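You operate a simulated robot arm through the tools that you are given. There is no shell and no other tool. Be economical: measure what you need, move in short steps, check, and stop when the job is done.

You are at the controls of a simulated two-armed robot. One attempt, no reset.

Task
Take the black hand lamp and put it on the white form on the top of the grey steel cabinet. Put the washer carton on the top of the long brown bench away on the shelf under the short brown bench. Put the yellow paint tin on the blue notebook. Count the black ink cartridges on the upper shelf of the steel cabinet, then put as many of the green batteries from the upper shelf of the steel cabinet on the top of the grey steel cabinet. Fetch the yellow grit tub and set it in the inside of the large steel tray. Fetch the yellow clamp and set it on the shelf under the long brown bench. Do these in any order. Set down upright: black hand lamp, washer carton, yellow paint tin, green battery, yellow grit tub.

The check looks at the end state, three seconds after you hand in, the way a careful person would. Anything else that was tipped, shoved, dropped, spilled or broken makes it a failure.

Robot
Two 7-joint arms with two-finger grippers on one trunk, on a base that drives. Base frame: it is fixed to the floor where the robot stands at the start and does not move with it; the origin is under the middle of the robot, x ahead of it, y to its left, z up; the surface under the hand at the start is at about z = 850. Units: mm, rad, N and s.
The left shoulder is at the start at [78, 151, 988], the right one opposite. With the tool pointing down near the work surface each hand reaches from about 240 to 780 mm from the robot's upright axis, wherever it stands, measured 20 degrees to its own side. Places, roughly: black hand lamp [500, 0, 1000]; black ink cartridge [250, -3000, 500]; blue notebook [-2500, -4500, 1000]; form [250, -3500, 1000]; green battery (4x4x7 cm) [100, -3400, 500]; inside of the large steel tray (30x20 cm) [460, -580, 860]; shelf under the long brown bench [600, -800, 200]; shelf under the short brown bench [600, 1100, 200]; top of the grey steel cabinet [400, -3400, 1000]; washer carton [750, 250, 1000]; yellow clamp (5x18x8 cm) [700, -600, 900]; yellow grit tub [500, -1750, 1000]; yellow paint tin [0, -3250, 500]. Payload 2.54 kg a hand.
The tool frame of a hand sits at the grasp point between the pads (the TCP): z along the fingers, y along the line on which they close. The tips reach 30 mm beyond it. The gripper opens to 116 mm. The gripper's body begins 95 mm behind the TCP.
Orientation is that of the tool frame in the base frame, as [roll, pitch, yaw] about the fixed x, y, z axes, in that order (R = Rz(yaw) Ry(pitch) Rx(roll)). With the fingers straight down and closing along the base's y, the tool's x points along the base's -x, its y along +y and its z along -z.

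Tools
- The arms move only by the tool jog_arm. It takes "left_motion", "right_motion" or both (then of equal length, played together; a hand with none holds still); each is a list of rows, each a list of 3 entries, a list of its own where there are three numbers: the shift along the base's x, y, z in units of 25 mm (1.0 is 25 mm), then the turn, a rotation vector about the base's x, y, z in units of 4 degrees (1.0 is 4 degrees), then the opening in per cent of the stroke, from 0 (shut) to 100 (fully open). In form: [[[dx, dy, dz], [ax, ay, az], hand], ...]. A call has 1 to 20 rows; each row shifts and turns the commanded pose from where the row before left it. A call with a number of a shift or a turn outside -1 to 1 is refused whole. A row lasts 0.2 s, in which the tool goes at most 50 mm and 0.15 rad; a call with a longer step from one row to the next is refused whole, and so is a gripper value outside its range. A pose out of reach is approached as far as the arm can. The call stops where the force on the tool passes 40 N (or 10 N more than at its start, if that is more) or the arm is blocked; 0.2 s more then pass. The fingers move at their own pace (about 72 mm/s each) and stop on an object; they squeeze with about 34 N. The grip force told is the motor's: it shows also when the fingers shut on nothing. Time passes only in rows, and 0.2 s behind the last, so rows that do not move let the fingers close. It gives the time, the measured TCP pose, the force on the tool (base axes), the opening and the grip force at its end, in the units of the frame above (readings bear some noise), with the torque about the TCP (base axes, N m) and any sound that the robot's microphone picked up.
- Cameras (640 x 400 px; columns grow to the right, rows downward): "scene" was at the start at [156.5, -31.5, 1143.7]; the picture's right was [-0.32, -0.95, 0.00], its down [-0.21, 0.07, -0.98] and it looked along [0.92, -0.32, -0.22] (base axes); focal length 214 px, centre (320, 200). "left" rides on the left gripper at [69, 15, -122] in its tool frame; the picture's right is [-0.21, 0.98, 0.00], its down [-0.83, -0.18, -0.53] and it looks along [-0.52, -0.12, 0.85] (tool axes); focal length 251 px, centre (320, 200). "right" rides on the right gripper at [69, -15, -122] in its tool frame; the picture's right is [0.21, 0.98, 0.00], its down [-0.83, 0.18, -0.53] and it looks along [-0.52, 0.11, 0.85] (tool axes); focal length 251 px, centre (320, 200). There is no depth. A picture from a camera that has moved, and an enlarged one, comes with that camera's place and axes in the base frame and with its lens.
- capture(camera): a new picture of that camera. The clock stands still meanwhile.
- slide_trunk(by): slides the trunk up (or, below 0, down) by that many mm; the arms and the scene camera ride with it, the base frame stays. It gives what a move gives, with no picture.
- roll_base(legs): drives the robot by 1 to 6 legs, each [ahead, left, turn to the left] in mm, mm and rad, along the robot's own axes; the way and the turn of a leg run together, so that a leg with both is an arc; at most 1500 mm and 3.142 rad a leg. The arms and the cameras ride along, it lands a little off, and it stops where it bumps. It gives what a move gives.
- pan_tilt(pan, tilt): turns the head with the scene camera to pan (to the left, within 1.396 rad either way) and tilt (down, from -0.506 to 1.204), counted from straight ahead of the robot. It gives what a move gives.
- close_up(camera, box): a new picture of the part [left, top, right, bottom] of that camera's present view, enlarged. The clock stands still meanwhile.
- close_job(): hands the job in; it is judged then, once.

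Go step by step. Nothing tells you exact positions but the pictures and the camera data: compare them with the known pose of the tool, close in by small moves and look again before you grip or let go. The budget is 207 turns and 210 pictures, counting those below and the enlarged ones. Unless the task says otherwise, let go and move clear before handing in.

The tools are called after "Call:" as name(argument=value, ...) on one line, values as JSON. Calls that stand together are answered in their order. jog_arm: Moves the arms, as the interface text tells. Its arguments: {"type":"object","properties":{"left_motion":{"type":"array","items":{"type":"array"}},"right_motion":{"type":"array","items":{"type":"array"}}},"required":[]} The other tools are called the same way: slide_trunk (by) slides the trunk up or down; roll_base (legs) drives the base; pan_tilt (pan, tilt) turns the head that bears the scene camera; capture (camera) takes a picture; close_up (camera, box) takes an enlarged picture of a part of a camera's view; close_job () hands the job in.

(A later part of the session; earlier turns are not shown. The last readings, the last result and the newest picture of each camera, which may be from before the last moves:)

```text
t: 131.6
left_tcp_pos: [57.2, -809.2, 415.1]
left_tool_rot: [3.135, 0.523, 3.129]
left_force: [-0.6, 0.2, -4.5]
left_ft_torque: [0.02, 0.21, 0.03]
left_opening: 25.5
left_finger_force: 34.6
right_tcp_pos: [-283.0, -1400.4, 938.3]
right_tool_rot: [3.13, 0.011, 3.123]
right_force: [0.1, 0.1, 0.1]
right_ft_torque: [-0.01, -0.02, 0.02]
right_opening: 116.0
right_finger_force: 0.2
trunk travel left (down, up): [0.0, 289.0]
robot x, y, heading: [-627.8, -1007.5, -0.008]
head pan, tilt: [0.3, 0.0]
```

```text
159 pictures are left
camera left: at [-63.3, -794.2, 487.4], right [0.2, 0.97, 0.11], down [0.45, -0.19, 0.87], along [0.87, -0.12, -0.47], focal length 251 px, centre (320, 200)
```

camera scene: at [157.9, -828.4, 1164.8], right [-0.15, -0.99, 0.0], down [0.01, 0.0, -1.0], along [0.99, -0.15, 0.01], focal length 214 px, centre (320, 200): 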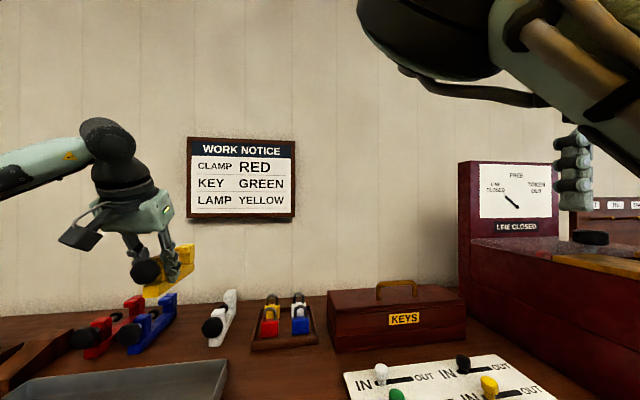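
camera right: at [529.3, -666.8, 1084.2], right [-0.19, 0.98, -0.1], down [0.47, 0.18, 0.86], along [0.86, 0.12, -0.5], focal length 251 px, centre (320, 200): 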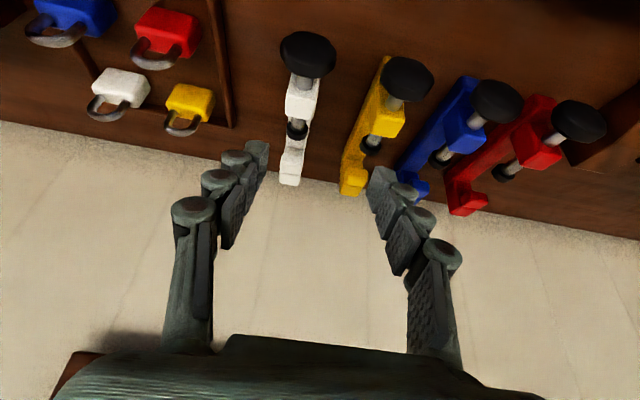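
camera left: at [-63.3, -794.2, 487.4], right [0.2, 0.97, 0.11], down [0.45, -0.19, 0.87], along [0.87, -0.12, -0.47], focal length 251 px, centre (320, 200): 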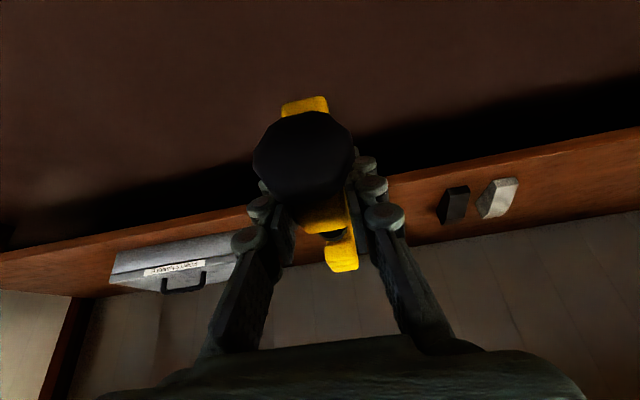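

The shelf is free between the grey case and the two bars. I lower to z≈345 and drive in 440 mm.

Call:
jog_arm(left_motion=[[[0.5, 0, -1], [0, 0, 0], 5], [[0.5, 0, -1], [0, 0, 0], 5], [[0.5, 0, -0.8], [0, 0, 0], 5]])

Call:
roll_base(legs=[[300, 0, 0.008]])

Call:
capture(camera="left")

Call:
capture(camera="scene")

```text
t: 132.4
left_tcp_pos: [97.2, -805.4, 345.8]
left_tool_rot: [3.137, 0.524, 3.128]
left_force: [0.0, 0.1, -5.6]
left_ft_torque: [-0.05, 0.25, 0.01]
left_opening: 25.4
left_finger_force: 34.4
right_tcp_pos: [-282.5, -1401.3, 937.1]
right_tool_rot: [3.129, 0.011, 3.121]
right_force: [-0.5, 0.8, -0.3]
right_ft_torque: [0.03, -0.01, 0.05]
right_opening: 115.9
right_finger_force: 0.0
trunk travel left (down, up): [0.0, 289.0]
robot x, y, heading: [-629.3, -1008.8, -0.012]
head pan, tilt: [0.3, 0.0]
```

```text
t: 134.5
left_tcp_pos: [400.4, -800.9, 344.5]
left_tool_rot: [3.137, 0.522, 3.137]
left_force: [0.3, 0.2, -5.8]
left_ft_torque: [-0.03, 0.24, 0.0]
left_opening: 25.7
left_finger_force: 34.3
right_tcp_pos: [26.6, -1399.2, 938.0]
right_tool_rot: [3.13, 0.012, 3.133]
right_force: [-0.8, 0.4, 0.1]
right_ft_torque: [0.02, -0.01, 0.0]
right_opening: 115.9
right_finger_force: 0.1
trunk travel left (down, up): [0.0, 289.0]
robot x, y, heading: [-323.3, -1006.9, 0.007]
head pan, tilt: [0.3, 0.0]
```

```text
158 pictures are left
camera left: at [278.6, -786.5, 417.9], right [0.19, 0.98, 0.11], down [0.45, -0.19, 0.87], along [0.87, -0.11, -0.47], focal length 251 px, centre (320, 200)
```

left: 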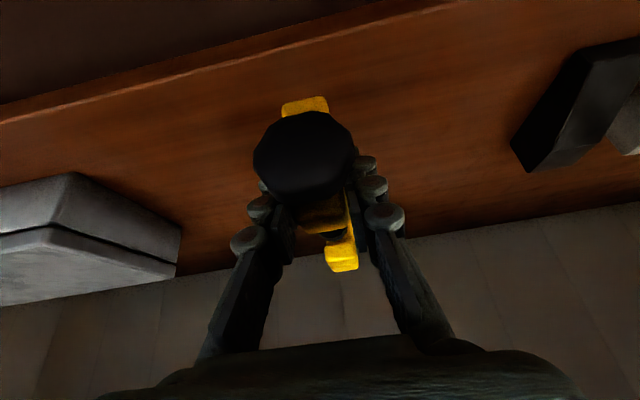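

```text
157 pictures are left
camera scene: at [-165.6, -1022.8, 940.4], right [-0.14, -0.99, 0.0], down [0.02, 0.0, -1.0], along [0.99, -0.14, 0.02], focal length 214 px, centre (320, 200)
```

scene: 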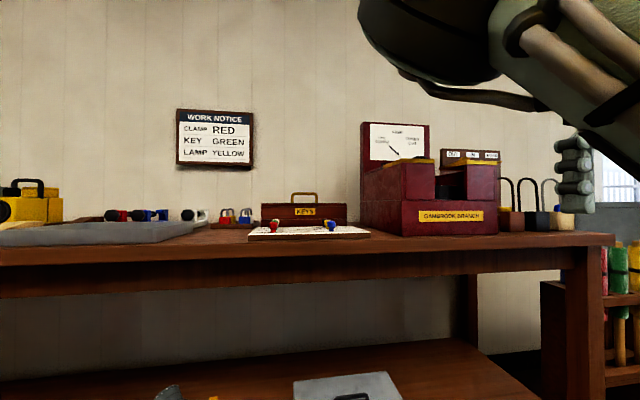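

Shelf front edge is at x≈370, clear both sides. I drive 90 mm further and then lower.

Call:
roll_base(legs=[[90, 0, 0]])

Call:
jog_arm(left_motion=[[[0, 0, -0.7], [0, 0, 0], 5], [[0, 0, -0.7], [0, 0, 0], 5]])

Call:
jog_arm(left_motion=[[[0, 0, -0.16], [0, 0, 0], 5]])

Call:
jog_arm(left_motion=[[[0, 0, -0.12], [0, 0, 0], 5]])

Call:
jog_arm(left_motion=[[[0, 0, -0.12], [0, 0, 0], 5]])

```text
t: 135.6
left_tcp_pos: [487.9, -800.0, 344.3]
left_tool_rot: [3.136, 0.521, 3.137]
left_force: [-0.2, -0.3, -5.1]
left_ft_torque: [0.03, 0.19, 0.02]
left_opening: 25.4
left_finger_force: 33.9
right_tcp_pos: [114.2, -1399.2, 938.0]
right_tool_rot: [3.129, 0.009, 3.131]
right_force: [-0.8, 0.1, 0.3]
right_ft_torque: [0.03, -0.03, 0.01]
right_opening: 116.4
right_finger_force: 0.1
trunk travel left (down, up): [0.0, 289.0]
robot x, y, heading: [-236.3, -1010.1, 0.003]
head pan, tilt: [0.3, 0.0]
```

```text
t: 136.2
left_tcp_pos: [484.8, -801.9, 307.4]
left_tool_rot: [3.135, 0.522, 3.138]
left_force: [1.1, -0.6, -4.2]
left_ft_torque: [-0.04, 0.21, -0.03]
left_opening: 25.4
left_finger_force: 34.3
right_tcp_pos: [113.2, -1399.7, 935.9]
right_tool_rot: [3.124, 0.008, 3.129]
right_force: [0.0, 1.0, 0.3]
right_ft_torque: [-0.01, -0.05, 0.01]
right_opening: 116.1
right_finger_force: 0.1
trunk travel left (down, up): [0.0, 289.0]
robot x, y, heading: [-238.6, -1010.1, -0.001]
head pan, tilt: [0.3, 0.0]
```

```text
t: 136.6
left_tcp_pos: [485.1, -802.2, 305.5]
left_tool_rot: [3.137, 0.522, 3.136]
left_force: [0.2, -0.4, -5.3]
left_ft_torque: [0.0, 0.24, 0.0]
left_opening: 25.5
left_finger_force: 34.0
right_tcp_pos: [113.5, -1400.5, 937.0]
right_tool_rot: [3.126, 0.007, 3.129]
right_force: [-0.4, 0.4, -0.1]
right_ft_torque: [0.03, 0.0, 0.04]
right_opening: 115.8
right_finger_force: 0.1
trunk travel left (down, up): [0.0, 289.0]
robot x, y, heading: [-234.6, -1008.5, -0.0]
head pan, tilt: [0.3, 0.0]
```

```text
t: 137.0
left_tcp_pos: [485.7, -802.8, 302.8]
left_tool_rot: [3.137, 0.52, 3.139]
left_force: [-0.4, 0.1, -5.3]
left_ft_torque: [0.01, 0.24, 0.0]
left_opening: 25.5
left_finger_force: 34.2
right_tcp_pos: [113.5, -1398.6, 937.2]
right_tool_rot: [3.126, 0.007, 3.129]
right_force: [-0.8, 0.1, -0.6]
right_ft_torque: [0.0, -0.02, 0.01]
right_opening: 116.2
right_finger_force: 0.0
trunk travel left (down, up): [0.0, 289.0]
robot x, y, heading: [-232.5, -1008.3, -0.002]
head pan, tilt: [0.3, 0.0]
```

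```text
t: 137.4
left_tcp_pos: [485.6, -801.1, 300.2]
left_tool_rot: [3.139, 0.52, 3.136]
left_force: [-0.1, 0.2, -5.3]
left_ft_torque: [0.0, 0.21, 0.0]
left_opening: 25.4
left_finger_force: 33.8
right_tcp_pos: [113.6, -1400.1, 937.5]
right_tool_rot: [3.127, 0.009, 3.128]
right_force: [0.1, 0.4, 0.7]
right_ft_torque: [-0.01, 0.01, -0.02]
right_opening: 116.1
right_finger_force: 0.1
trunk travel left (down, up): [0.0, 289.0]
robot x, y, heading: [-235.7, -1011.0, 0.006]
head pan, tilt: [0.3, 0.0]
```

Call:
jog_arm(left_motion=[[[0, 0, -0.1], [0, 0, 0], 5]])

Call:
jog_arm(left_motion=[[[0, 0, -0.1], [0, 0, 0], 5]])

Call:
jog_arm(left_motion=[[[0, 0, -0.1], [0, 0, 0], 5]])

```text
t: 137.8
left_tcp_pos: [485.7, -802.2, 297.3]
left_tool_rot: [3.135, 0.523, 3.136]
left_force: [0.2, 0.0, -5.3]
left_ft_torque: [0.0, 0.22, 0.04]
left_opening: 25.9
left_finger_force: 34.0
right_tcp_pos: [113.3, -1399.5, 936.5]
right_tool_rot: [3.128, 0.005, 3.13]
right_force: [-0.4, 0.2, -0.3]
right_ft_torque: [0.0, 0.03, 0.02]
right_opening: 116.1
right_finger_force: 0.0
trunk travel left (down, up): [0.0, 289.0]
robot x, y, heading: [-236.5, -1007.6, 0.004]
head pan, tilt: [0.3, 0.0]
```

```text
t: 138.2
left_tcp_pos: [487.3, -801.1, 296.0]
left_tool_rot: [3.136, 0.523, 3.137]
left_force: [-0.3, 0.6, -4.8]
left_ft_torque: [-0.02, 0.21, -0.01]
left_opening: 25.8
left_finger_force: 34.6
right_tcp_pos: [112.3, -1399.9, 936.9]
right_tool_rot: [3.125, 0.006, 3.13]
right_force: [1.0, 1.0, -0.4]
right_ft_torque: [0.02, 0.01, -0.01]
right_opening: 116.2
right_finger_force: 0.0
trunk travel left (down, up): [0.0, 289.0]
robot x, y, heading: [-236.9, -1010.8, 0.0]
head pan, tilt: [0.3, 0.0]
```

```text
t: 138.6
left_tcp_pos: [486.6, -801.0, 294.6]
left_tool_rot: [3.138, 0.526, 3.137]
left_force: [-2.7, 0.2, 1.4]
left_ft_torque: [-0.05, -0.47, 0.05]
left_opening: 25.7
left_finger_force: 34.1
right_tcp_pos: [112.9, -1400.1, 938.2]
right_tool_rot: [3.126, 0.009, 3.129]
right_force: [-0.2, -0.2, 0.0]
right_ft_torque: [0.02, 0.0, -0.02]
right_opening: 116.2
right_finger_force: 0.1
trunk travel left (down, up): [0.0, 289.0]
robot x, y, heading: [-231.9, -1007.0, 0.002]
head pan, tilt: [0.3, 0.0]
```

Contact. I open, then withdraw along the tool axis.

Call:
jog_arm(left_motion=[[[0, 0, 0], [0, 0, 0], 30], [[0, 0, 0], [0, 0, 0], 45], [[0, 0, 0], [0, 0, 0], 60], [[0, 0, 0], [0, 0, 0], 60], [[-0.3, 0, 0.5], [0, 0, 0], 60], [[-0.5, 0, 0.87], [0, 0, 0], 60], [[-0.5, 0, 0.87], [0, 0, 0], 60], [[-0.5, 0, 0.87], [0, 0, 0], 60]])

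Call:
capture(camera="left")

```text
t: 140.4
left_tcp_pos: [439.1, -800.8, 370.3]
left_tool_rot: [3.136, 0.524, 3.139]
left_force: [0.7, 0.2, 0.5]
left_ft_torque: [-0.01, 0.0, -0.02]
left_opening: 69.5
left_finger_force: 0.1
right_tcp_pos: [112.2, -1399.7, 936.9]
right_tool_rot: [3.125, 0.009, 3.13]
right_force: [-0.4, -0.6, -0.4]
right_ft_torque: [0.0, 0.04, -0.02]
right_opening: 116.5
right_finger_force: 0.1
trunk travel left (down, up): [0.0, 289.0]
robot x, y, heading: [-239.4, -1010.0, 0.002]
head pan, tilt: [0.3, 0.0]
```

```text
156 pictures are left
camera left: at [317.8, -786.2, 442.5], right [0.19, 0.98, 0.11], down [0.45, -0.19, 0.87], along [0.87, -0.11, -0.47], focal length 251 px, centre (320, 200)
```

left: 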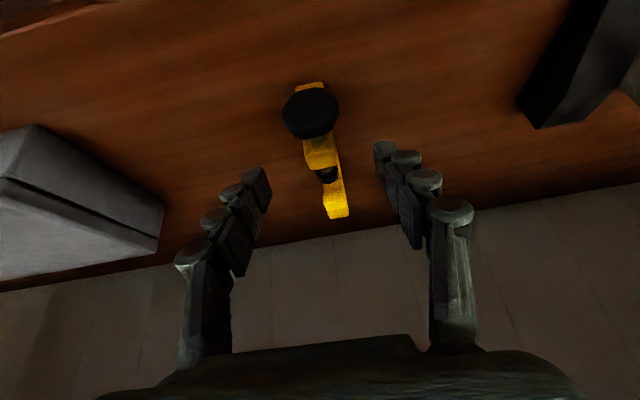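

The clamp lies on the shelf. I back off, raise the trunk and left hand, and turn toward the right to look for the grit tub.

Call:
roll_base(legs=[[-420, 0, 0]])

Call:
slide_trunk(by=225)

Call:
jog_arm(left_motion=[[[-0.5, 0, 1], [0, 0, 0], 100], [[-0.5, 0, 1], [0, 0, 0], 100], [[-0.5, 0, 1], [0, 0, 0], 100], [[-0.5, 0, 1], [0, 0, 0], 100], [[-0.5, 0, 1], [0, 0.9, 0], 100], [[-0.5, 0, 1], [0, 0.9, 0], 100], [[-0.5, 0, 1], [0, 0.9, 0], 100], [[-0.5, 0, 1], [0, 0.9, 0], 100], [[-0.5, 0, 1], [0, 0.9, 0], 100], [[-0.5, 0, 1], [0, 0.9, 0], 100], [[-0.5, 0, 1], [0, 0.9, 0], 100], [[-0.5, 0, 1], [0, 0.9, 0], 100], [[0, 0, 1], [0, 0.3, 0], 100], [[0, 0, 1], [0, 0, 0], 100], [[0, 0, 1], [0, 0, 0], 100], [[0, 0, 1], [0, 0, 0], 100], [[0, 0, 1], [0, 0, 0], 100], [[0, 0, 1], [0, 0, 0], 100], [[0, 0, 1], [0, 0, 0], 100], [[0, 0, 1], [0, 0, 0], 100]])

Call:
pan_tilt(pan=-0.6, tilt=0.4)

Call:
roll_base(legs=[[0, -400, 0]])

Call:
capture(camera="scene")

```text
t: 142.9
left_tcp_pos: [31.0, -802.4, 370.2]
left_tool_rot: [3.137, 0.524, 3.132]
left_force: [-0.4, 1.1, 0.6]
left_ft_torque: [-0.02, 0.02, 0.03]
left_opening: 69.5
left_finger_force: 0.1
right_tcp_pos: [-296.4, -1401.5, 936.9]
right_tool_rot: [3.129, 0.01, 3.125]
right_force: [0.6, -0.2, 0.3]
right_ft_torque: [0.01, -0.03, -0.01]
right_opening: 116.2
right_finger_force: 0.1
trunk travel left (down, up): [0.0, 289.0]
robot x, y, heading: [-643.9, -1008.7, -0.001]
head pan, tilt: [0.3, 0.0]
```

```text
t: 145.3
left_tcp_pos: [31.6, -802.8, 593.8]
left_tool_rot: [3.137, 0.522, 3.133]
left_force: [0.5, 0.9, 0.3]
left_ft_torque: [0.01, 0.0, 0.01]
left_opening: 69.3
left_finger_force: 0.1
right_tcp_pos: [-295.7, -1401.5, 1161.5]
right_tool_rot: [3.127, 0.006, 3.124]
right_force: [-0.5, 0.6, -0.4]
right_ft_torque: [0.02, 0.01, -0.03]
right_opening: 116.1
right_finger_force: 0.1
trunk travel left (down, up): [-225.0, 64.0]
robot x, y, heading: [-644.4, -1006.5, 0.001]
head pan, tilt: [0.3, 0.0]
```

```text
t: 149.5
left_tcp_pos: [-118.5, -805.7, 1095.3]
left_tool_rot: [3.14, -0.001, 3.135]
left_force: [-0.3, -0.3, 0.0]
left_ft_torque: [0.0, -0.01, -0.02]
left_opening: 116.0
left_finger_force: 0.0
right_tcp_pos: [-298.1, -1402.1, 1161.8]
right_tool_rot: [3.126, 0.007, 3.126]
right_force: [0.1, -0.9, 0.0]
right_ft_torque: [0.0, -0.03, -0.02]
right_opening: 116.0
right_finger_force: 0.0
trunk travel left (down, up): [-225.0, 64.0]
robot x, y, heading: [-641.6, -1008.8, -0.001]
head pan, tilt: [0.3, 0.0]
```

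```text
t: 150.7
left_tcp_pos: [-117.6, -804.1, 1095.2]
left_tool_rot: [-3.141, 0.001, 3.135]
left_force: [0.7, 0.3, 0.4]
left_ft_torque: [-0.03, -0.01, 0.01]
left_opening: 116.1
left_finger_force: 0.1
right_tcp_pos: [-297.1, -1402.1, 1162.1]
right_tool_rot: [3.124, 0.006, 3.124]
right_force: [-0.2, -0.1, -0.2]
right_ft_torque: [-0.04, -0.03, -0.02]
right_opening: 116.2
right_finger_force: 0.1
trunk travel left (down, up): [-225.0, 64.0]
robot x, y, heading: [-646.3, -1012.5, 0.0]
head pan, tilt: [-0.6, 0.4]
```

```text
t: 155.1
left_tcp_pos: [-119.1, -1198.7, 1095.0]
left_tool_rot: [3.14, 0.0, -3.141]
left_force: [1.1, 0.4, 0.2]
left_ft_torque: [0.05, 0.02, -0.02]
left_opening: 116.1
left_finger_force: 0.0
right_tcp_pos: [-291.7, -1798.3, 1161.9]
right_tool_rot: [3.127, 0.008, 3.136]
right_force: [0.2, -1.0, -0.3]
right_ft_torque: [0.01, 0.02, -0.01]
right_opening: 115.8
right_finger_force: 0.1
trunk travel left (down, up): [-225.0, 64.0]
robot x, y, heading: [-642.9, -1410.4, 0.005]
head pan, tilt: [-0.6, 0.4]
```

```text
155 pictures are left
camera scene: at [-495.3, -1458.2, 1133.9], right [-0.52, -0.85, 0.0], down [-0.27, 0.17, -0.95], along [0.81, -0.5, -0.32], focal length 214 px, centre (320, 200)
```

scene: 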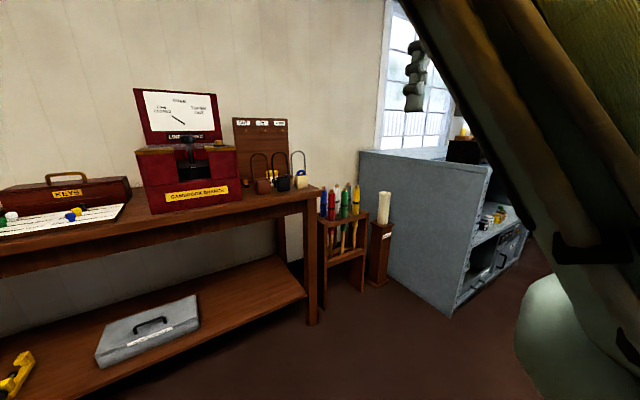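

I zoom toward the area near y≈-1750.

Call:
close_up(camera="scene", box=[300, 100, 560, 320])

Call:
capture(camera="right")

```text
1.82 times, centred on (430, 210) of scene
camera zoom: at [-495.3, -1458.2, 1133.9], right [-0.52, -0.85, 0.0], down [-0.27, 0.17, -0.95], along [0.81, -0.5, -0.32], focal length 390 px, centre (120, 182)
```

zoom: 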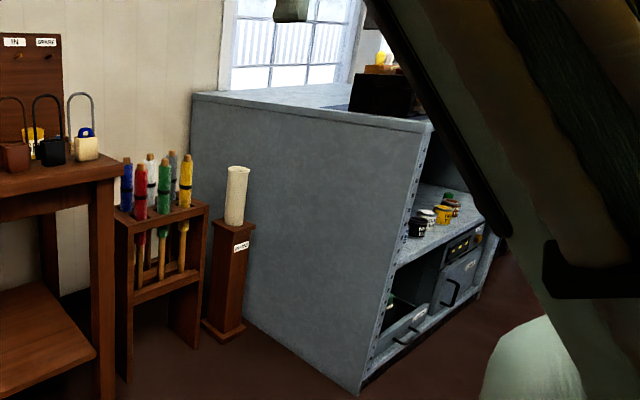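

```text
153 pictures are left
camera right: at [-362.6, -1814.3, 1281.5], right [-0.21, 0.98, 0.01], down [0.82, 0.17, 0.54], along [0.53, 0.12, -0.84], focal length 251 px, centre (320, 200)
```

right: 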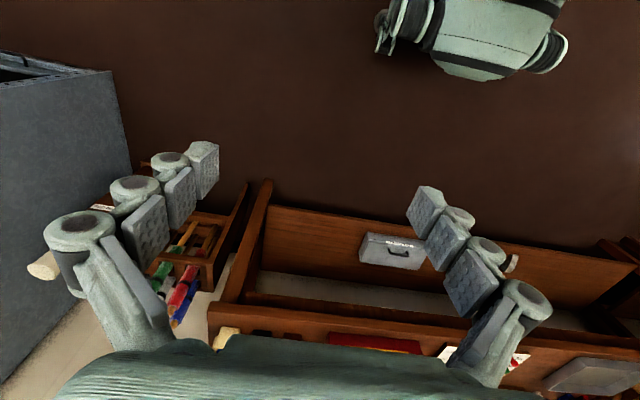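

The grit tub seems to be the yellow thing at the bench's right end near the hooks. I drive ahead and look down with the right hand's camera.

Call:
roll_base(legs=[[540, 0, 0]])

Call:
capture(camera="right")

Call:
capture(camera="scene")

```text
t: 158.3
left_tcp_pos: [437.1, -1204.3, 1095.9]
left_tool_rot: [3.139, -0.001, 3.133]
left_force: [1.3, -0.9, 0.0]
left_ft_torque: [0.0, 0.04, 0.03]
left_opening: 115.9
left_finger_force: 0.1
right_tcp_pos: [256.9, -1800.3, 1162.4]
right_tool_rot: [3.127, 0.007, 3.123]
right_force: [0.0, -1.5, -0.3]
right_ft_torque: [0.01, 0.01, -0.02]
right_opening: 115.9
right_finger_force: 0.1
trunk travel left (down, up): [-225.0, 64.0]
robot x, y, heading: [-90.9, -1406.9, -0.001]
head pan, tilt: [-0.6, 0.4]
```

```text
152 pictures are left
camera right: at [187.6, -1816.3, 1281.3], right [-0.2, 0.98, 0.01], down [0.82, 0.16, 0.54], along [0.53, 0.12, -0.84], focal length 251 px, centre (320, 200)
```

right: 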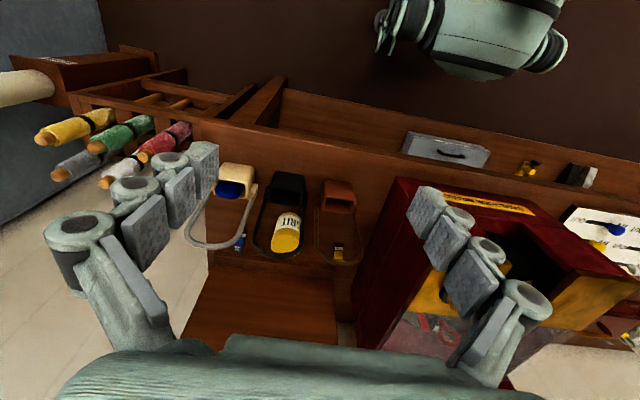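

```text
151 pictures are left
camera scene: at [58.1, -1459.5, 1133.8], right [-0.55, -0.84, 0.0], down [-0.27, 0.17, -0.95], along [0.79, -0.52, -0.32], focal length 214 px, centre (320, 200)
```

scene: 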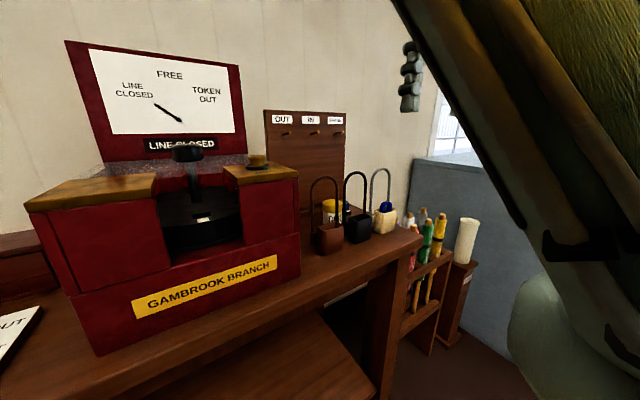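

Call:
close_up(camera="right", box=[190, 150, 410, 290])

Call:
close_up(camera="scene", box=[280, 150, 430, 270])

```text
2.86 times, centred on (300, 220) of right
camera zoom: at [187.6, -1816.3, 1281.3], right [-0.2, 0.98, 0.01], down [0.82, 0.16, 0.54], along [0.53, 0.12, -0.84], focal length 718 px, centre (377, 143)
```

zoom: 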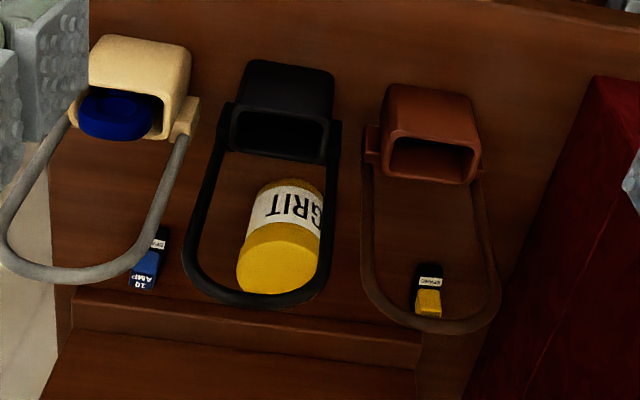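

```text
3.33 times, centred on (355, 210) of scene
camera zoom: at [58.1, -1459.5, 1133.8], right [-0.55, -0.84, 0.0], down [-0.27, 0.17, -0.95], along [0.79, -0.52, -0.32], focal length 715 px, centre (203, 167)
```

zoom: 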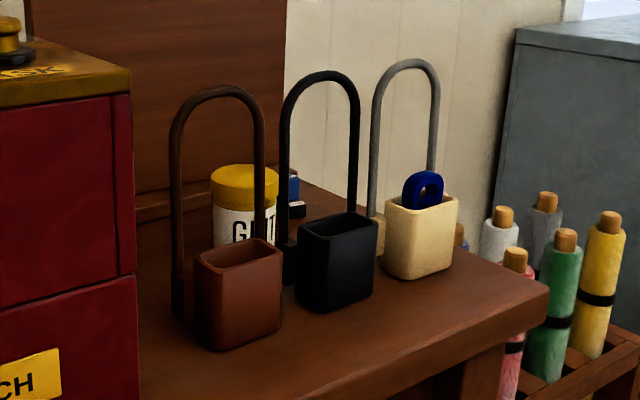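

The grit tub stands at about (500,-1803), top ≈938, behind the hooped pouches (hoop tops ≈1030 at x≈444). The hand camera would foul the hoop, so I'll tilt the right hand ~22° the other way (fingers pointing back). First retract the left hand from the maroon instrument and test the tilt up high.

Call:
jog_arm(left_motion=[[[-1, 0, 0.3], [0, 0, 0], 100], [[-1, 0, 0.3], [0, 0, 0], 100], [[-1, 0, 0.3], [0, 0, 0], 100], [[-1, 0, 0.3], [0, 0, 0], 100], [[-1, 0, 0.3], [0, 0, 0], 100], [[-1, 0, 0.3], [0, 0, 0], 100], [[-1, 0, 0], [0, 0, 0], 100], [[0, 0, 0], [0, 0, 0], 100], [[0, 0, 0], [0, 0, 0], 100], [[0, 0, 0], [0, 0, 0], 100]], right_motion=[[[0.5, 0, 0], [0, 0.6, 0], 75], [[0.5, 0, 0], [0, 0.6, 0], 75], [[0.5, 0, 0], [0, 0.6, 0], 75], [[0.5, 0, 0], [0, 0.6, 0], 75], [[0.5, 0, 0], [0, 0.6, 0], 75], [[0.5, 0, 0], [0, 0.6, 0], 75], [[0.3, 0, 0], [0, 0.6, 0], 75], [[0, 0, 0], [0, 0.6, 0], 75], [[0, 0, 0], [0, 0.6, 0], 75], [[0, 0, 0], [0, 0.2, 0], 75]])

Call:
roll_base(legs=[[0, -80, 0], [80, 0, 0]])

Call:
capture(camera="right")

```text
t: 160.5
left_tcp_pos: [265.9, -1207.2, 1139.9]
left_tool_rot: [3.14, 0.0, 3.135]
left_force: [0.0, 0.3, 0.4]
left_ft_torque: [0.02, -0.01, 0.02]
left_opening: 116.2
left_finger_force: 0.1
right_tcp_pos: [333.4, -1800.1, 1147.0]
right_tool_rot: [3.136, -0.378, 3.121]
right_force: [0.1, 0.2, 0.6]
right_ft_torque: [0.01, 0.0, 0.02]
right_opening: 86.9
right_finger_force: 0.1
right hand out of reach, approached as far as the arm can: row 8, 9, 10
trunk travel left (down, up): [-225.0, 64.0]
robot x, y, heading: [-89.6, -1406.6, -0.003]
head pan, tilt: [-0.6, 0.4]
```

```text
t: 162.6
left_tcp_pos: [345.2, -1287.2, 1139.7]
left_tool_rot: [3.141, -0.002, 3.132]
left_force: [-0.5, 0.2, 1.2]
left_ft_torque: [0.02, 0.03, 0.0]
left_opening: 115.8
left_finger_force: 0.2
right_tcp_pos: [414.5, -1881.5, 1148.5]
right_tool_rot: [3.135, -0.38, 3.121]
right_force: [0.4, -0.5, -1.1]
right_ft_torque: [-0.01, 0.06, 0.04]
right_opening: 87.1
right_finger_force: 0.1
trunk travel left (down, up): [-225.0, 64.0]
robot x, y, heading: [-6.1, -1485.6, -0.004]
head pan, tilt: [-0.6, 0.4]
```

```text
148 pictures are left
camera right: at [394.3, -1897.5, 1284.0], right [-0.18, 0.98, 0.09], down [0.97, 0.16, 0.19], along [0.17, 0.12, -0.98], focal length 251 px, centre (320, 200)
```

right: 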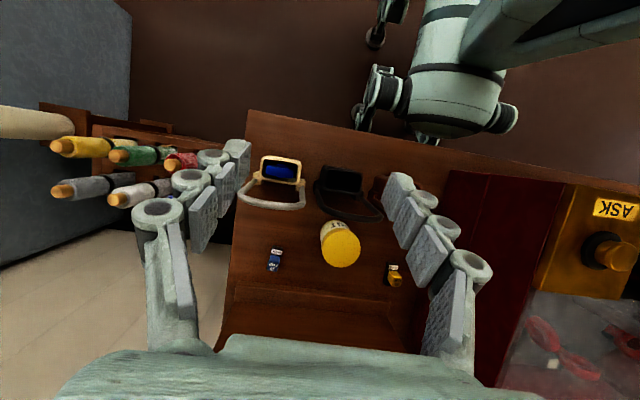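

With this tilt the view is fine: tub at about (525,-1811), top ≈922. I move over it at height, then look.

Call:
jog_arm(right_motion=[[[0.9, 0.56, 0], [0, 0, 0], 75], [[0.9, 0.56, 0], [0, 0, 0], 75], [[0.9, 0.56, 0], [0, 0, 0], 75], [[0.9, 0.56, 0], [0, 0, 0], 75], [[0.9, 0.56, 0], [0, 0, 0], 75], [[0, 0, -0.7], [0, 0, 0], 75], [[0, 0, -0.7], [0, 0, 0], 75], [[0, 0, 0], [0, 0, 0], 75]])

Call:
capture(camera="right")

Call:
capture(camera="scene")

```text
t: 164.4
left_tcp_pos: [345.0, -1288.3, 1139.3]
left_tool_rot: [3.141, 0.0, 3.131]
left_force: [-0.1, 0.0, 0.7]
left_ft_torque: [0.03, 0.0, -0.01]
left_opening: 116.1
left_finger_force: 0.1
right_tcp_pos: [412.2, -1882.5, 1112.7]
right_tool_rot: [3.136, -0.378, 3.12]
right_force: [0.4, 1.1, -0.2]
right_ft_torque: [0.01, 0.03, 0.01]
right_opening: 87.1
right_finger_force: 0.0
right hand out of reach, approached as far as the arm can: row 1, 2, 3, 4, 5
trunk travel left (down, up): [-225.0, 64.0]
robot x, y, heading: [-6.3, -1487.4, -0.003]
head pan, tilt: [-0.6, 0.4]
```

```text
147 pictures are left
camera right: at [393.8, -1897.0, 1249.9], right [-0.18, 0.98, 0.08], down [0.97, 0.16, 0.19], along [0.18, 0.12, -0.98], focal length 251 px, centre (320, 200)
```

right: 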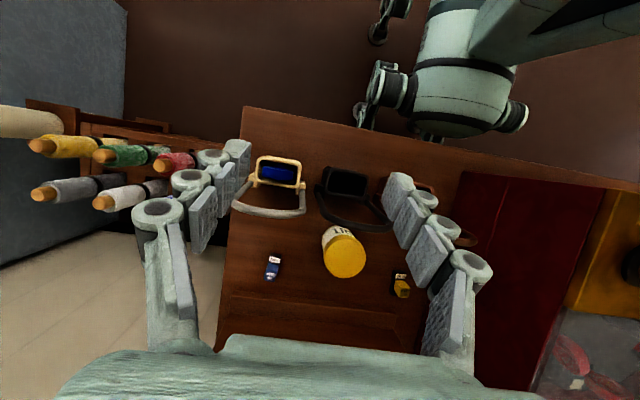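

```text
146 pictures are left
camera scene: at [135.5, -1541.7, 1127.0], right [-0.57, -0.82, 0.0], down [-0.32, 0.22, -0.92], along [0.76, -0.52, -0.39], focal length 214 px, centre (320, 200)
```

scene: 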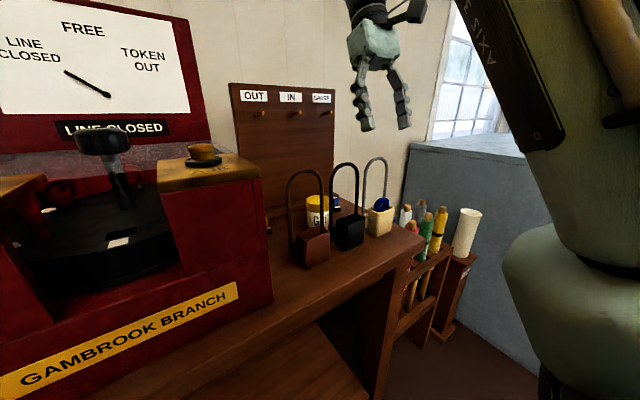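

The forward move was out of reach with 22° tilt. 10–12° is enough to clear the hoop; I reduce the tilt and try again.

Call:
jog_arm(right_motion=[[[0, 0, 0.5], [0, -0.9, 0], 75], [[0, 0, 0.5], [0, -0.9, 0], 75], [[0, 0, 0], [0, -0.7, 0], 75], [[0.9, 0.56, 0], [0, 0, 0], 75], [[0.9, 0.56, 0], [0, 0, 0], 75], [[0.9, 0.56, 0], [0, 0, 0], 75], [[0.9, 0.56, 0], [0, 0, 0], 75], [[0.9, 0.56, 0], [0, 0, 0], 75], [[0, 0, 0], [0, 0, 0], 75]])

Call:
capture(camera="right")

```text
t: 166.4
left_tcp_pos: [343.8, -1286.9, 1141.6]
left_tool_rot: [3.139, 0.0, 3.131]
left_force: [0.2, -0.5, 0.8]
left_ft_torque: [-0.01, -0.01, -0.02]
left_opening: 115.8
left_finger_force: 0.1
right_tcp_pos: [524.0, -1811.8, 1138.2]
right_tool_rot: [3.132, -0.205, 3.121]
right_force: [0.6, 0.0, -0.1]
right_ft_torque: [0.0, -0.02, -0.02]
right_opening: 87.1
right_finger_force: 0.0
trunk travel left (down, up): [-225.0, 64.0]
robot x, y, heading: [-7.5, -1491.0, -0.01]
head pan, tilt: [-0.6, 0.4]
```

```text
145 pictures are left
camera right: at [479.6, -1827.6, 1270.0], right [-0.19, 0.98, 0.05], down [0.92, 0.16, 0.36], along [0.34, 0.12, -0.93], focal length 251 px, centre (320, 200)
```

right: 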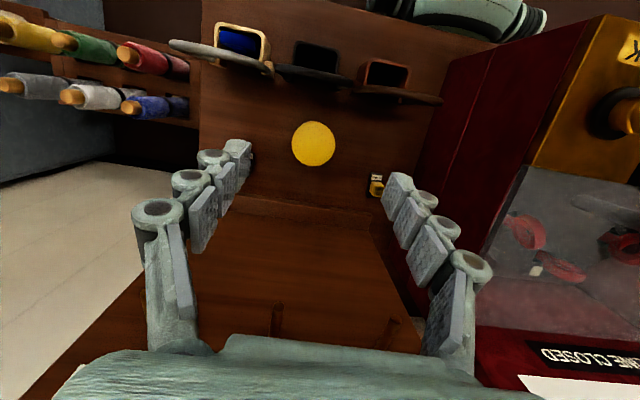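

The tub is right under the hand at (526,-1808). I descend straight, stop at z≈960, and look.

Call:
jog_arm(right_motion=[[[0.1, 0.1, -1], [0, 0, 0], 75], [[0, 0, -1], [0, 0, 0], 75], [[0, 0, -1], [0, 0, 0], 75], [[0, 0, -1], [0, 0, 0], 75], [[0, 0, -1], [0, 0, 0], 75], [[0, 0, -1], [0, 0, 0], 75], [[0, 0, -1], [0, 0, 0], 75], [[0, 0, 0], [0, 0, 0], 75]])

Call:
capture(camera="right")

Call:
close_up(camera="scene", box=[250, 100, 450, 280])

```text
t: 168.2
left_tcp_pos: [344.9, -1288.2, 1140.8]
left_tool_rot: [3.139, -0.001, 3.132]
left_force: [0.2, -0.3, -0.2]
left_ft_torque: [0.0, 0.06, -0.05]
left_opening: 116.0
left_finger_force: 0.0
right_tcp_pos: [527.5, -1809.1, 961.0]
right_tool_rot: [3.13, -0.203, 3.121]
right_force: [-1.0, -0.1, 0.5]
right_ft_torque: [-0.02, -0.02, -0.02]
right_opening: 87.1
right_finger_force: 0.0
trunk travel left (down, up): [-225.0, 64.0]
robot x, y, heading: [-4.6, -1485.0, -0.006]
head pan, tilt: [-0.6, 0.4]
```

```text
144 pictures are left
camera right: at [483.9, -1824.1, 1093.3], right [-0.19, 0.98, 0.05], down [0.92, 0.16, 0.36], along [0.34, 0.12, -0.93], focal length 251 px, centre (320, 200)
```

right: 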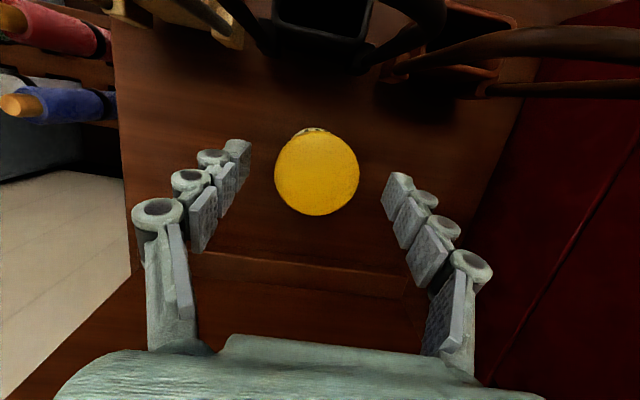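

```text
2.22 times, centred on (350, 190) of scene
camera zoom: at [135.6, -1541.6, 1127.0], right [-0.57, -0.82, 0.0], down [-0.32, 0.22, -0.92], along [0.76, -0.52, -0.39], focal length 477 px, centre (253, 222)
```

zoom: 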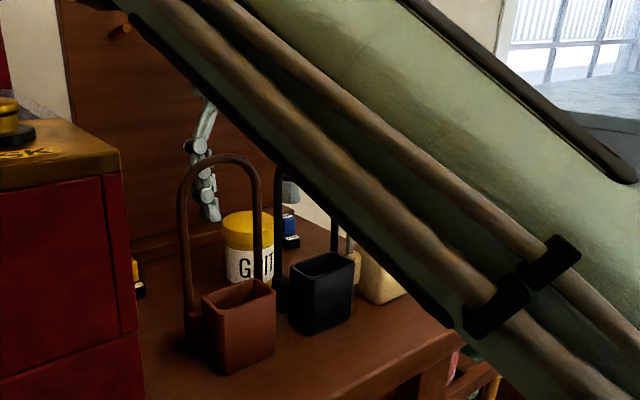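

Well centred. I descend the last 65 mm and close on the tub.

Call:
jog_arm(right_motion=[[[0, 0, -0.9], [0, 0, 0], 75], [[0, 0, -0.9], [0, 0, 0], 75], [[0, 0, -0.8], [0, 0, 0], 75], [[0, 0, 0], [0, 0, 0], 40], [[0, 0, 0], [0, 0, 0], 30], [[0, 0, 0], [0, 0, 0], 30], [[0, 0, 0], [0, 0, 0], 30]])

Call:
capture(camera="right")

```text
t: 169.8
left_tcp_pos: [346.2, -1287.9, 1139.8]
left_tool_rot: [-3.141, 0.0, 3.132]
left_force: [-0.1, 0.7, 0.1]
left_ft_torque: [0.0, -0.01, -0.04]
left_opening: 116.1
left_finger_force: 0.0
right_tcp_pos: [527.1, -1809.8, 897.7]
right_tool_rot: [3.131, -0.204, 3.12]
right_force: [1.0, 1.4, 1.5]
right_ft_torque: [0.12, -0.08, -0.01]
right_opening: 58.2
right_finger_force: 34.3
trunk travel left (down, up): [-225.0, 64.0]
robot x, y, heading: [-6.2, -1485.5, -0.007]
head pan, tilt: [-0.6, 0.4]
```

```text
142 pictures are left
camera right: at [484.2, -1825.5, 1029.3], right [-0.19, 0.98, 0.05], down [0.92, 0.16, 0.36], along [0.34, 0.12, -0.93], focal length 251 px, centre (320, 200)
```

right: 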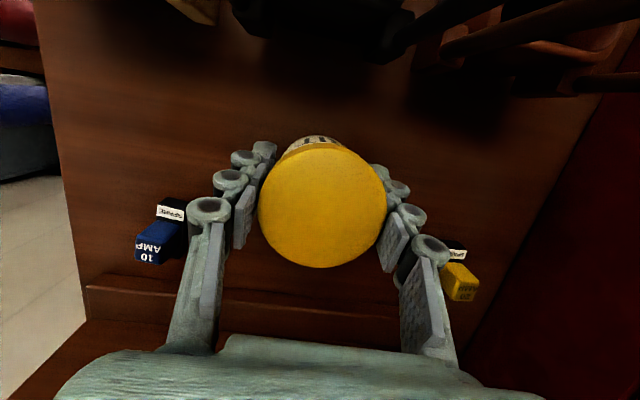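

Gripped (58 mm). I lift straight up, well above the hoops.

Call:
jog_arm(right_motion=[[[0, 0, 0.5], [0, 0, 0], 30], [[0, 0, 1], [0, 0, 0], 30], [[0, 0, 1], [0, 0, 0], 30], [[0, 0, 1], [0, 0, 0], 30], [[0, 0, 1], [0, 0, 0], 30], [[0, 0, 1], [0, 0, 0], 30], [[0, 0, 1], [0, 0, 0], 30], [[0, 0, 1], [0, 0, 0], 30], [[0, 0, 1], [0, 0, 0], 30], [[0, 0, 1], [0, 0, 0], 30], [[0, 0, 0.5], [0, 0, 0], 30]])

Call:
capture(camera="right")

```text
t: 172.2
left_tcp_pos: [344.2, -1288.2, 1140.3]
left_tool_rot: [3.139, -0.001, 3.132]
left_force: [-0.2, 0.0, 0.8]
left_ft_torque: [-0.03, 0.03, -0.01]
left_opening: 115.9
left_finger_force: 0.0
right_tcp_pos: [525.5, -1811.0, 1146.4]
right_tool_rot: [3.132, -0.198, 3.119]
right_force: [0.1, -0.2, -2.6]
right_ft_torque: [-0.03, 0.03, 0.04]
right_opening: 57.8
right_finger_force: 33.7
trunk travel left (down, up): [-225.0, 64.0]
robot x, y, heading: [-10.3, -1488.3, -0.01]
head pan, tilt: [-0.6, 0.4]
```

```text
141 pictures are left
camera right: at [481.0, -1825.4, 1279.0], right [-0.19, 0.98, 0.05], down [0.92, 0.16, 0.36], along [0.35, 0.11, -0.93], focal length 251 px, centre (320, 200)
```

right: 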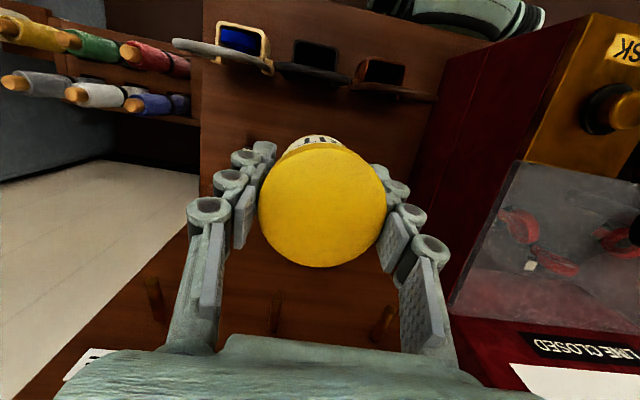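

I back away, drive to in front of the large tray, and look.

Call:
roll_base(legs=[[-350, 0, 0.01], [0, 1230, 0], [200, 0, 0]])

Call:
capture(camera="right")

Call:
capture(camera="scene")

```text
t: 187.4
left_tcp_pos: [228.7, -59.0, 1140.2]
left_tool_rot: [3.139, 0.001, 3.097]
left_force: [0.6, 0.5, -0.2]
left_ft_torque: [0.0, 0.04, 0.02]
left_opening: 116.2
left_finger_force: 0.0
right_tcp_pos: [390.3, -587.7, 1147.0]
right_tool_rot: [3.132, -0.201, 3.087]
right_force: [0.1, 0.1, -3.2]
right_ft_torque: [-0.03, 0.05, 0.01]
right_opening: 58.0
right_finger_force: 33.6
trunk travel left (down, up): [-225.0, 64.0]
robot x, y, heading: [-132.8, -247.4, -0.034]
head pan, tilt: [-0.6, 0.4]
```

```text
140 pictures are left
camera right: at [346.8, -600.9, 1278.0], right [-0.16, 0.99, 0.05], down [0.92, 0.13, 0.36], along [0.35, 0.1, -0.93], focal length 251 px, centre (320, 200)
```

right: 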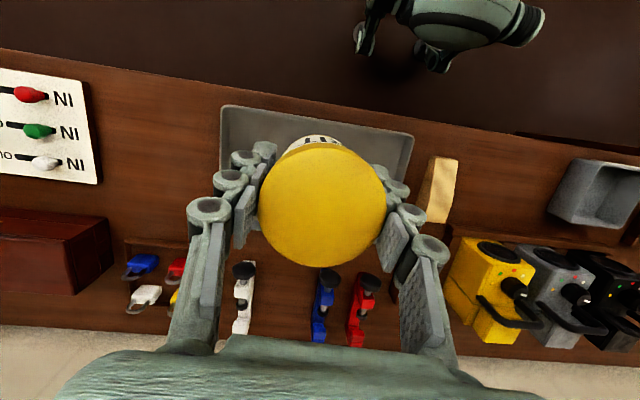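

```text
139 pictures are left
camera scene: at [10.7, -306.0, 1126.8], right [-0.6, -0.8, 0.0], down [-0.31, 0.23, -0.92], along [0.74, -0.55, -0.39], focal length 214 px, centre (320, 200)
```

scene: 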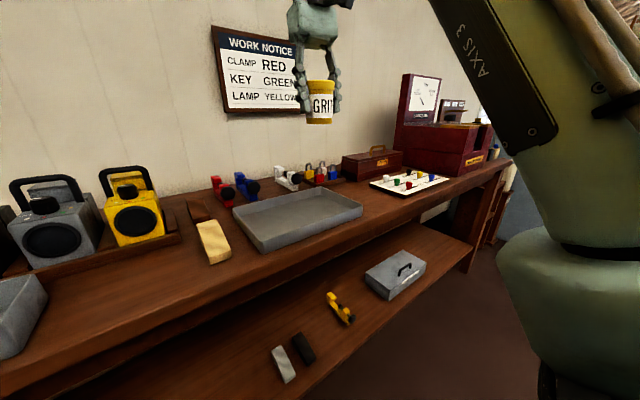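

The tray spans x 370–563, y -720..-432. I align the base so the tub hangs over its centre.

Call:
roll_base(legs=[[66, -8, 0.034]])

Call:
jog_arm(right_motion=[[[0, 0, -1], [0, 0, 0], 30], [[0, 0, -1], [0, 0, 0], 30], [[0, 0, -1], [0, 0, 0], 30], [[0, 0, -1], [0, 0, 0], 30], [[0, 0, -1], [0, 0, 0], 30], [[0, 0, -1], [0, 0, 0], 30], [[0, 0, 0], [0, 0, 0], 30]])

Call:
capture(camera="right")

Call:
close_up(camera="scene", box=[180, 80, 420, 270])

```text
t: 188.4
left_tcp_pos: [286.8, -56.1, 1140.3]
left_tool_rot: [3.141, 0.0, 3.135]
left_force: [0.9, 0.7, -0.3]
left_ft_torque: [0.0, 0.05, 0.03]
left_opening: 116.0
left_finger_force: 0.0
right_tcp_pos: [468.4, -577.2, 1146.4]
right_tool_rot: [3.131, -0.201, 3.121]
right_force: [0.2, -0.2, -2.4]
right_ft_torque: [0.0, 0.03, -0.01]
right_opening: 58.1
right_finger_force: 34.1
trunk travel left (down, up): [-225.0, 64.0]
robot x, y, heading: [-67.0, -255.4, -0.001]
head pan, tilt: [-0.6, 0.4]
```

```text
t: 190.1
left_tcp_pos: [286.1, -56.4, 1140.4]
left_tool_rot: [3.14, -0.001, 3.133]
left_force: [0.6, -0.3, -0.4]
left_ft_torque: [0.02, 0.02, 0.02]
left_opening: 115.7
left_finger_force: 0.1
right_tcp_pos: [466.3, -576.8, 997.2]
right_tool_rot: [3.132, -0.2, 3.122]
right_force: [-0.7, 0.1, -2.3]
right_ft_torque: [0.01, 0.02, -0.01]
right_opening: 58.0
right_finger_force: 33.5
trunk travel left (down, up): [-225.0, 64.0]
robot x, y, heading: [-66.2, -254.4, -0.001]
head pan, tilt: [-0.6, 0.4]
```

```text
138 pictures are left
camera right: at [422.1, -592.4, 1128.2], right [-0.19, 0.98, 0.05], down [0.92, 0.16, 0.36], along [0.34, 0.12, -0.93], focal length 251 px, centre (320, 200)
```

right: 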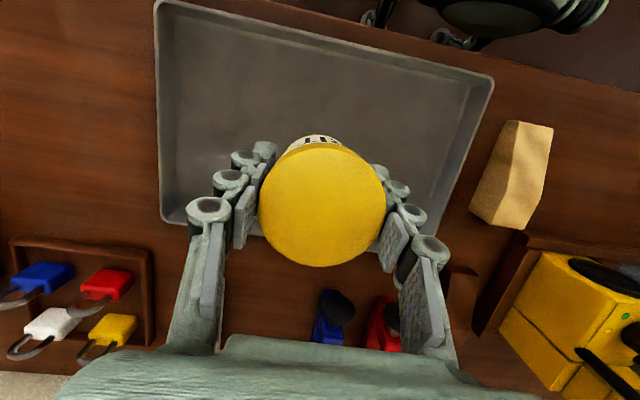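

```text
2.11 times, centred on (300, 175) of scene
camera zoom: at [77.2, -310.2, 1127.0], right [-0.57, -0.82, 0.0], down [-0.32, 0.22, -0.92], along [0.76, -0.52, -0.39], focal length 452 px, centre (362, 253)
```

zoom: 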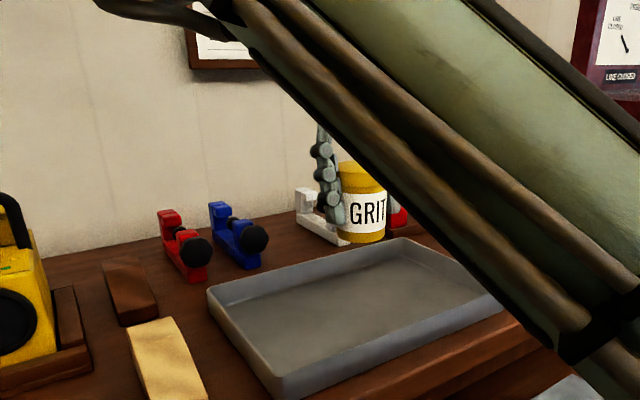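

Tray geometry is confirmed. I lower further, then feel for the tray floor.

Call:
jog_arm(right_motion=[[[0, 0, -1], [0, 0, 0], 30], [[0, 0, -1], [0, 0, 0], 30], [[0, 0, -1], [0, 0, 0], 30], [[0, 0, -0.4], [0, 0, 0], 30]])

Call:
jog_arm(right_motion=[[[0, 0, -0.16], [0, 0, 0], 30]])

Call:
jog_arm(right_motion=[[[0, 0, -0.12], [0, 0, 0], 30]])

Call:
jog_arm(right_motion=[[[0, 0, -0.1], [0, 0, 0], 30]])

```text
t: 191.1
left_tcp_pos: [286.5, -57.1, 1139.9]
left_tool_rot: [3.14, -0.001, 3.133]
left_force: [0.8, 0.4, -0.5]
left_ft_torque: [-0.02, 0.01, 0.01]
left_opening: 116.0
left_finger_force: 0.2
right_tcp_pos: [467.7, -577.9, 912.8]
right_tool_rot: [3.133, -0.202, 3.123]
right_force: [-0.2, -0.2, -3.1]
right_ft_torque: [-0.01, -0.02, 0.03]
right_opening: 57.9
right_finger_force: 34.2
trunk travel left (down, up): [-225.0, 64.0]
robot x, y, heading: [-69.2, -258.0, -0.004]
head pan, tilt: [-0.6, 0.4]
```

```text
t: 191.4
left_tcp_pos: [286.1, -56.3, 1140.0]
left_tool_rot: [3.14, -0.001, 3.133]
left_force: [0.0, -0.5, -0.1]
left_ft_torque: [0.01, 0.03, 0.01]
left_opening: 115.8
left_finger_force: 0.0
right_tcp_pos: [467.4, -578.1, 908.1]
right_tool_rot: [3.133, -0.201, 3.123]
right_force: [-0.3, 0.8, -3.1]
right_ft_torque: [0.01, 0.01, 0.01]
right_opening: 58.0
right_finger_force: 34.4
trunk travel left (down, up): [-225.0, 64.0]
robot x, y, heading: [-67.1, -254.5, -0.0]
head pan, tilt: [-0.6, 0.4]
```

```text
t: 191.8
left_tcp_pos: [286.7, -54.5, 1140.1]
left_tool_rot: [3.141, 0.0, 3.134]
left_force: [0.2, 0.4, 0.3]
left_ft_torque: [-0.02, -0.01, -0.02]
left_opening: 116.2
left_finger_force: 0.0
right_tcp_pos: [468.0, -578.5, 905.9]
right_tool_rot: [3.132, -0.201, 3.125]
right_force: [-0.4, -0.5, -2.5]
right_ft_torque: [0.01, 0.0, 0.02]
right_opening: 58.0
right_finger_force: 34.0
trunk travel left (down, up): [-225.0, 64.0]
robot x, y, heading: [-67.0, -256.1, 0.002]
head pan, tilt: [-0.6, 0.4]
```

```text
t: 192.2
left_tcp_pos: [286.5, -55.9, 1141.0]
left_tool_rot: [3.139, 0.0, 3.133]
left_force: [0.4, -0.1, 0.4]
left_ft_torque: [-0.02, 0.01, 0.01]
left_opening: 116.2
left_finger_force: 0.0
right_tcp_pos: [467.4, -577.7, 903.6]
right_tool_rot: [3.132, -0.201, 3.125]
right_force: [0.7, -0.3, -0.7]
right_ft_torque: [-0.03, 0.0, -0.02]
right_opening: 58.4
right_finger_force: 34.2
trunk travel left (down, up): [-225.0, 64.0]
robot x, y, heading: [-66.5, -254.6, 0.002]
head pan, tilt: [-0.6, 0.4]
```

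Call:
jog_arm(right_motion=[[[0, 0, -0.08], [0, 0, 0], 30]])

Call:
jog_arm(right_motion=[[[0, 0, 0], [0, 0, 0], 55], [[0, 0, 0], [0, 0, 0], 65], [[0, 0, 0], [0, 0, 0], 75], [[0, 0, 0], [0, 0, 0], 75]])

Call:
capture(camera="right")

```text
t: 192.7
left_tcp_pos: [285.2, -55.2, 1139.7]
left_tool_rot: [3.142, 0.001, 3.133]
left_force: [-0.5, 0.6, 0.2]
left_ft_torque: [-0.01, 0.02, 0.01]
left_opening: 115.8
left_finger_force: 0.0
right_tcp_pos: [467.6, -577.5, 901.4]
right_tool_rot: [3.134, -0.194, 3.123]
right_force: [0.2, 0.9, 8.8]
right_ft_torque: [-0.16, 0.25, 0.01]
right_opening: 58.2
right_finger_force: 34.3
trunk travel left (down, up): [-225.0, 64.0]
robot x, y, heading: [-65.9, -257.6, -0.002]
head pan, tilt: [-0.6, 0.4]
```

```text
t: 193.7
left_tcp_pos: [285.4, -55.0, 1139.8]
left_tool_rot: [3.139, -0.001, 3.134]
left_force: [-0.2, 0.1, -0.7]
left_ft_torque: [-0.06, 0.01, -0.02]
left_opening: 116.1
left_finger_force: 0.1
right_tcp_pos: [468.2, -577.4, 900.7]
right_tool_rot: [3.135, -0.2, 3.123]
right_force: [0.0, -0.1, -0.2]
right_ft_torque: [-0.01, -0.01, -0.01]
right_opening: 87.0
right_finger_force: 0.1
trunk travel left (down, up): [-225.0, 64.0]
robot x, y, heading: [-68.7, -256.2, 0.0]
head pan, tilt: [-0.6, 0.4]
```

```text
136 pictures are left
camera right: at [423.6, -593.1, 1032.0], right [-0.19, 0.98, 0.05], down [0.92, 0.16, 0.36], along [0.35, 0.12, -0.93], focal length 251 px, centre (320, 200)
```

right: 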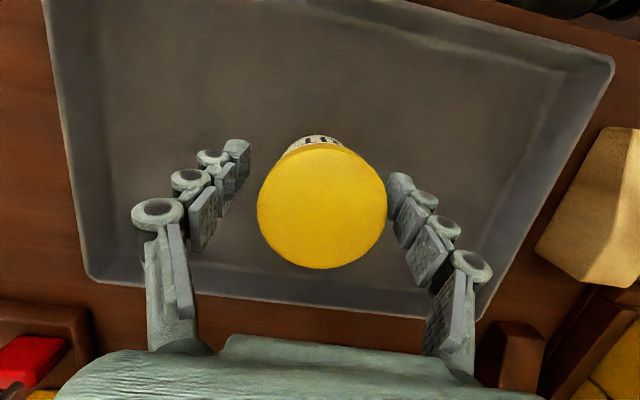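

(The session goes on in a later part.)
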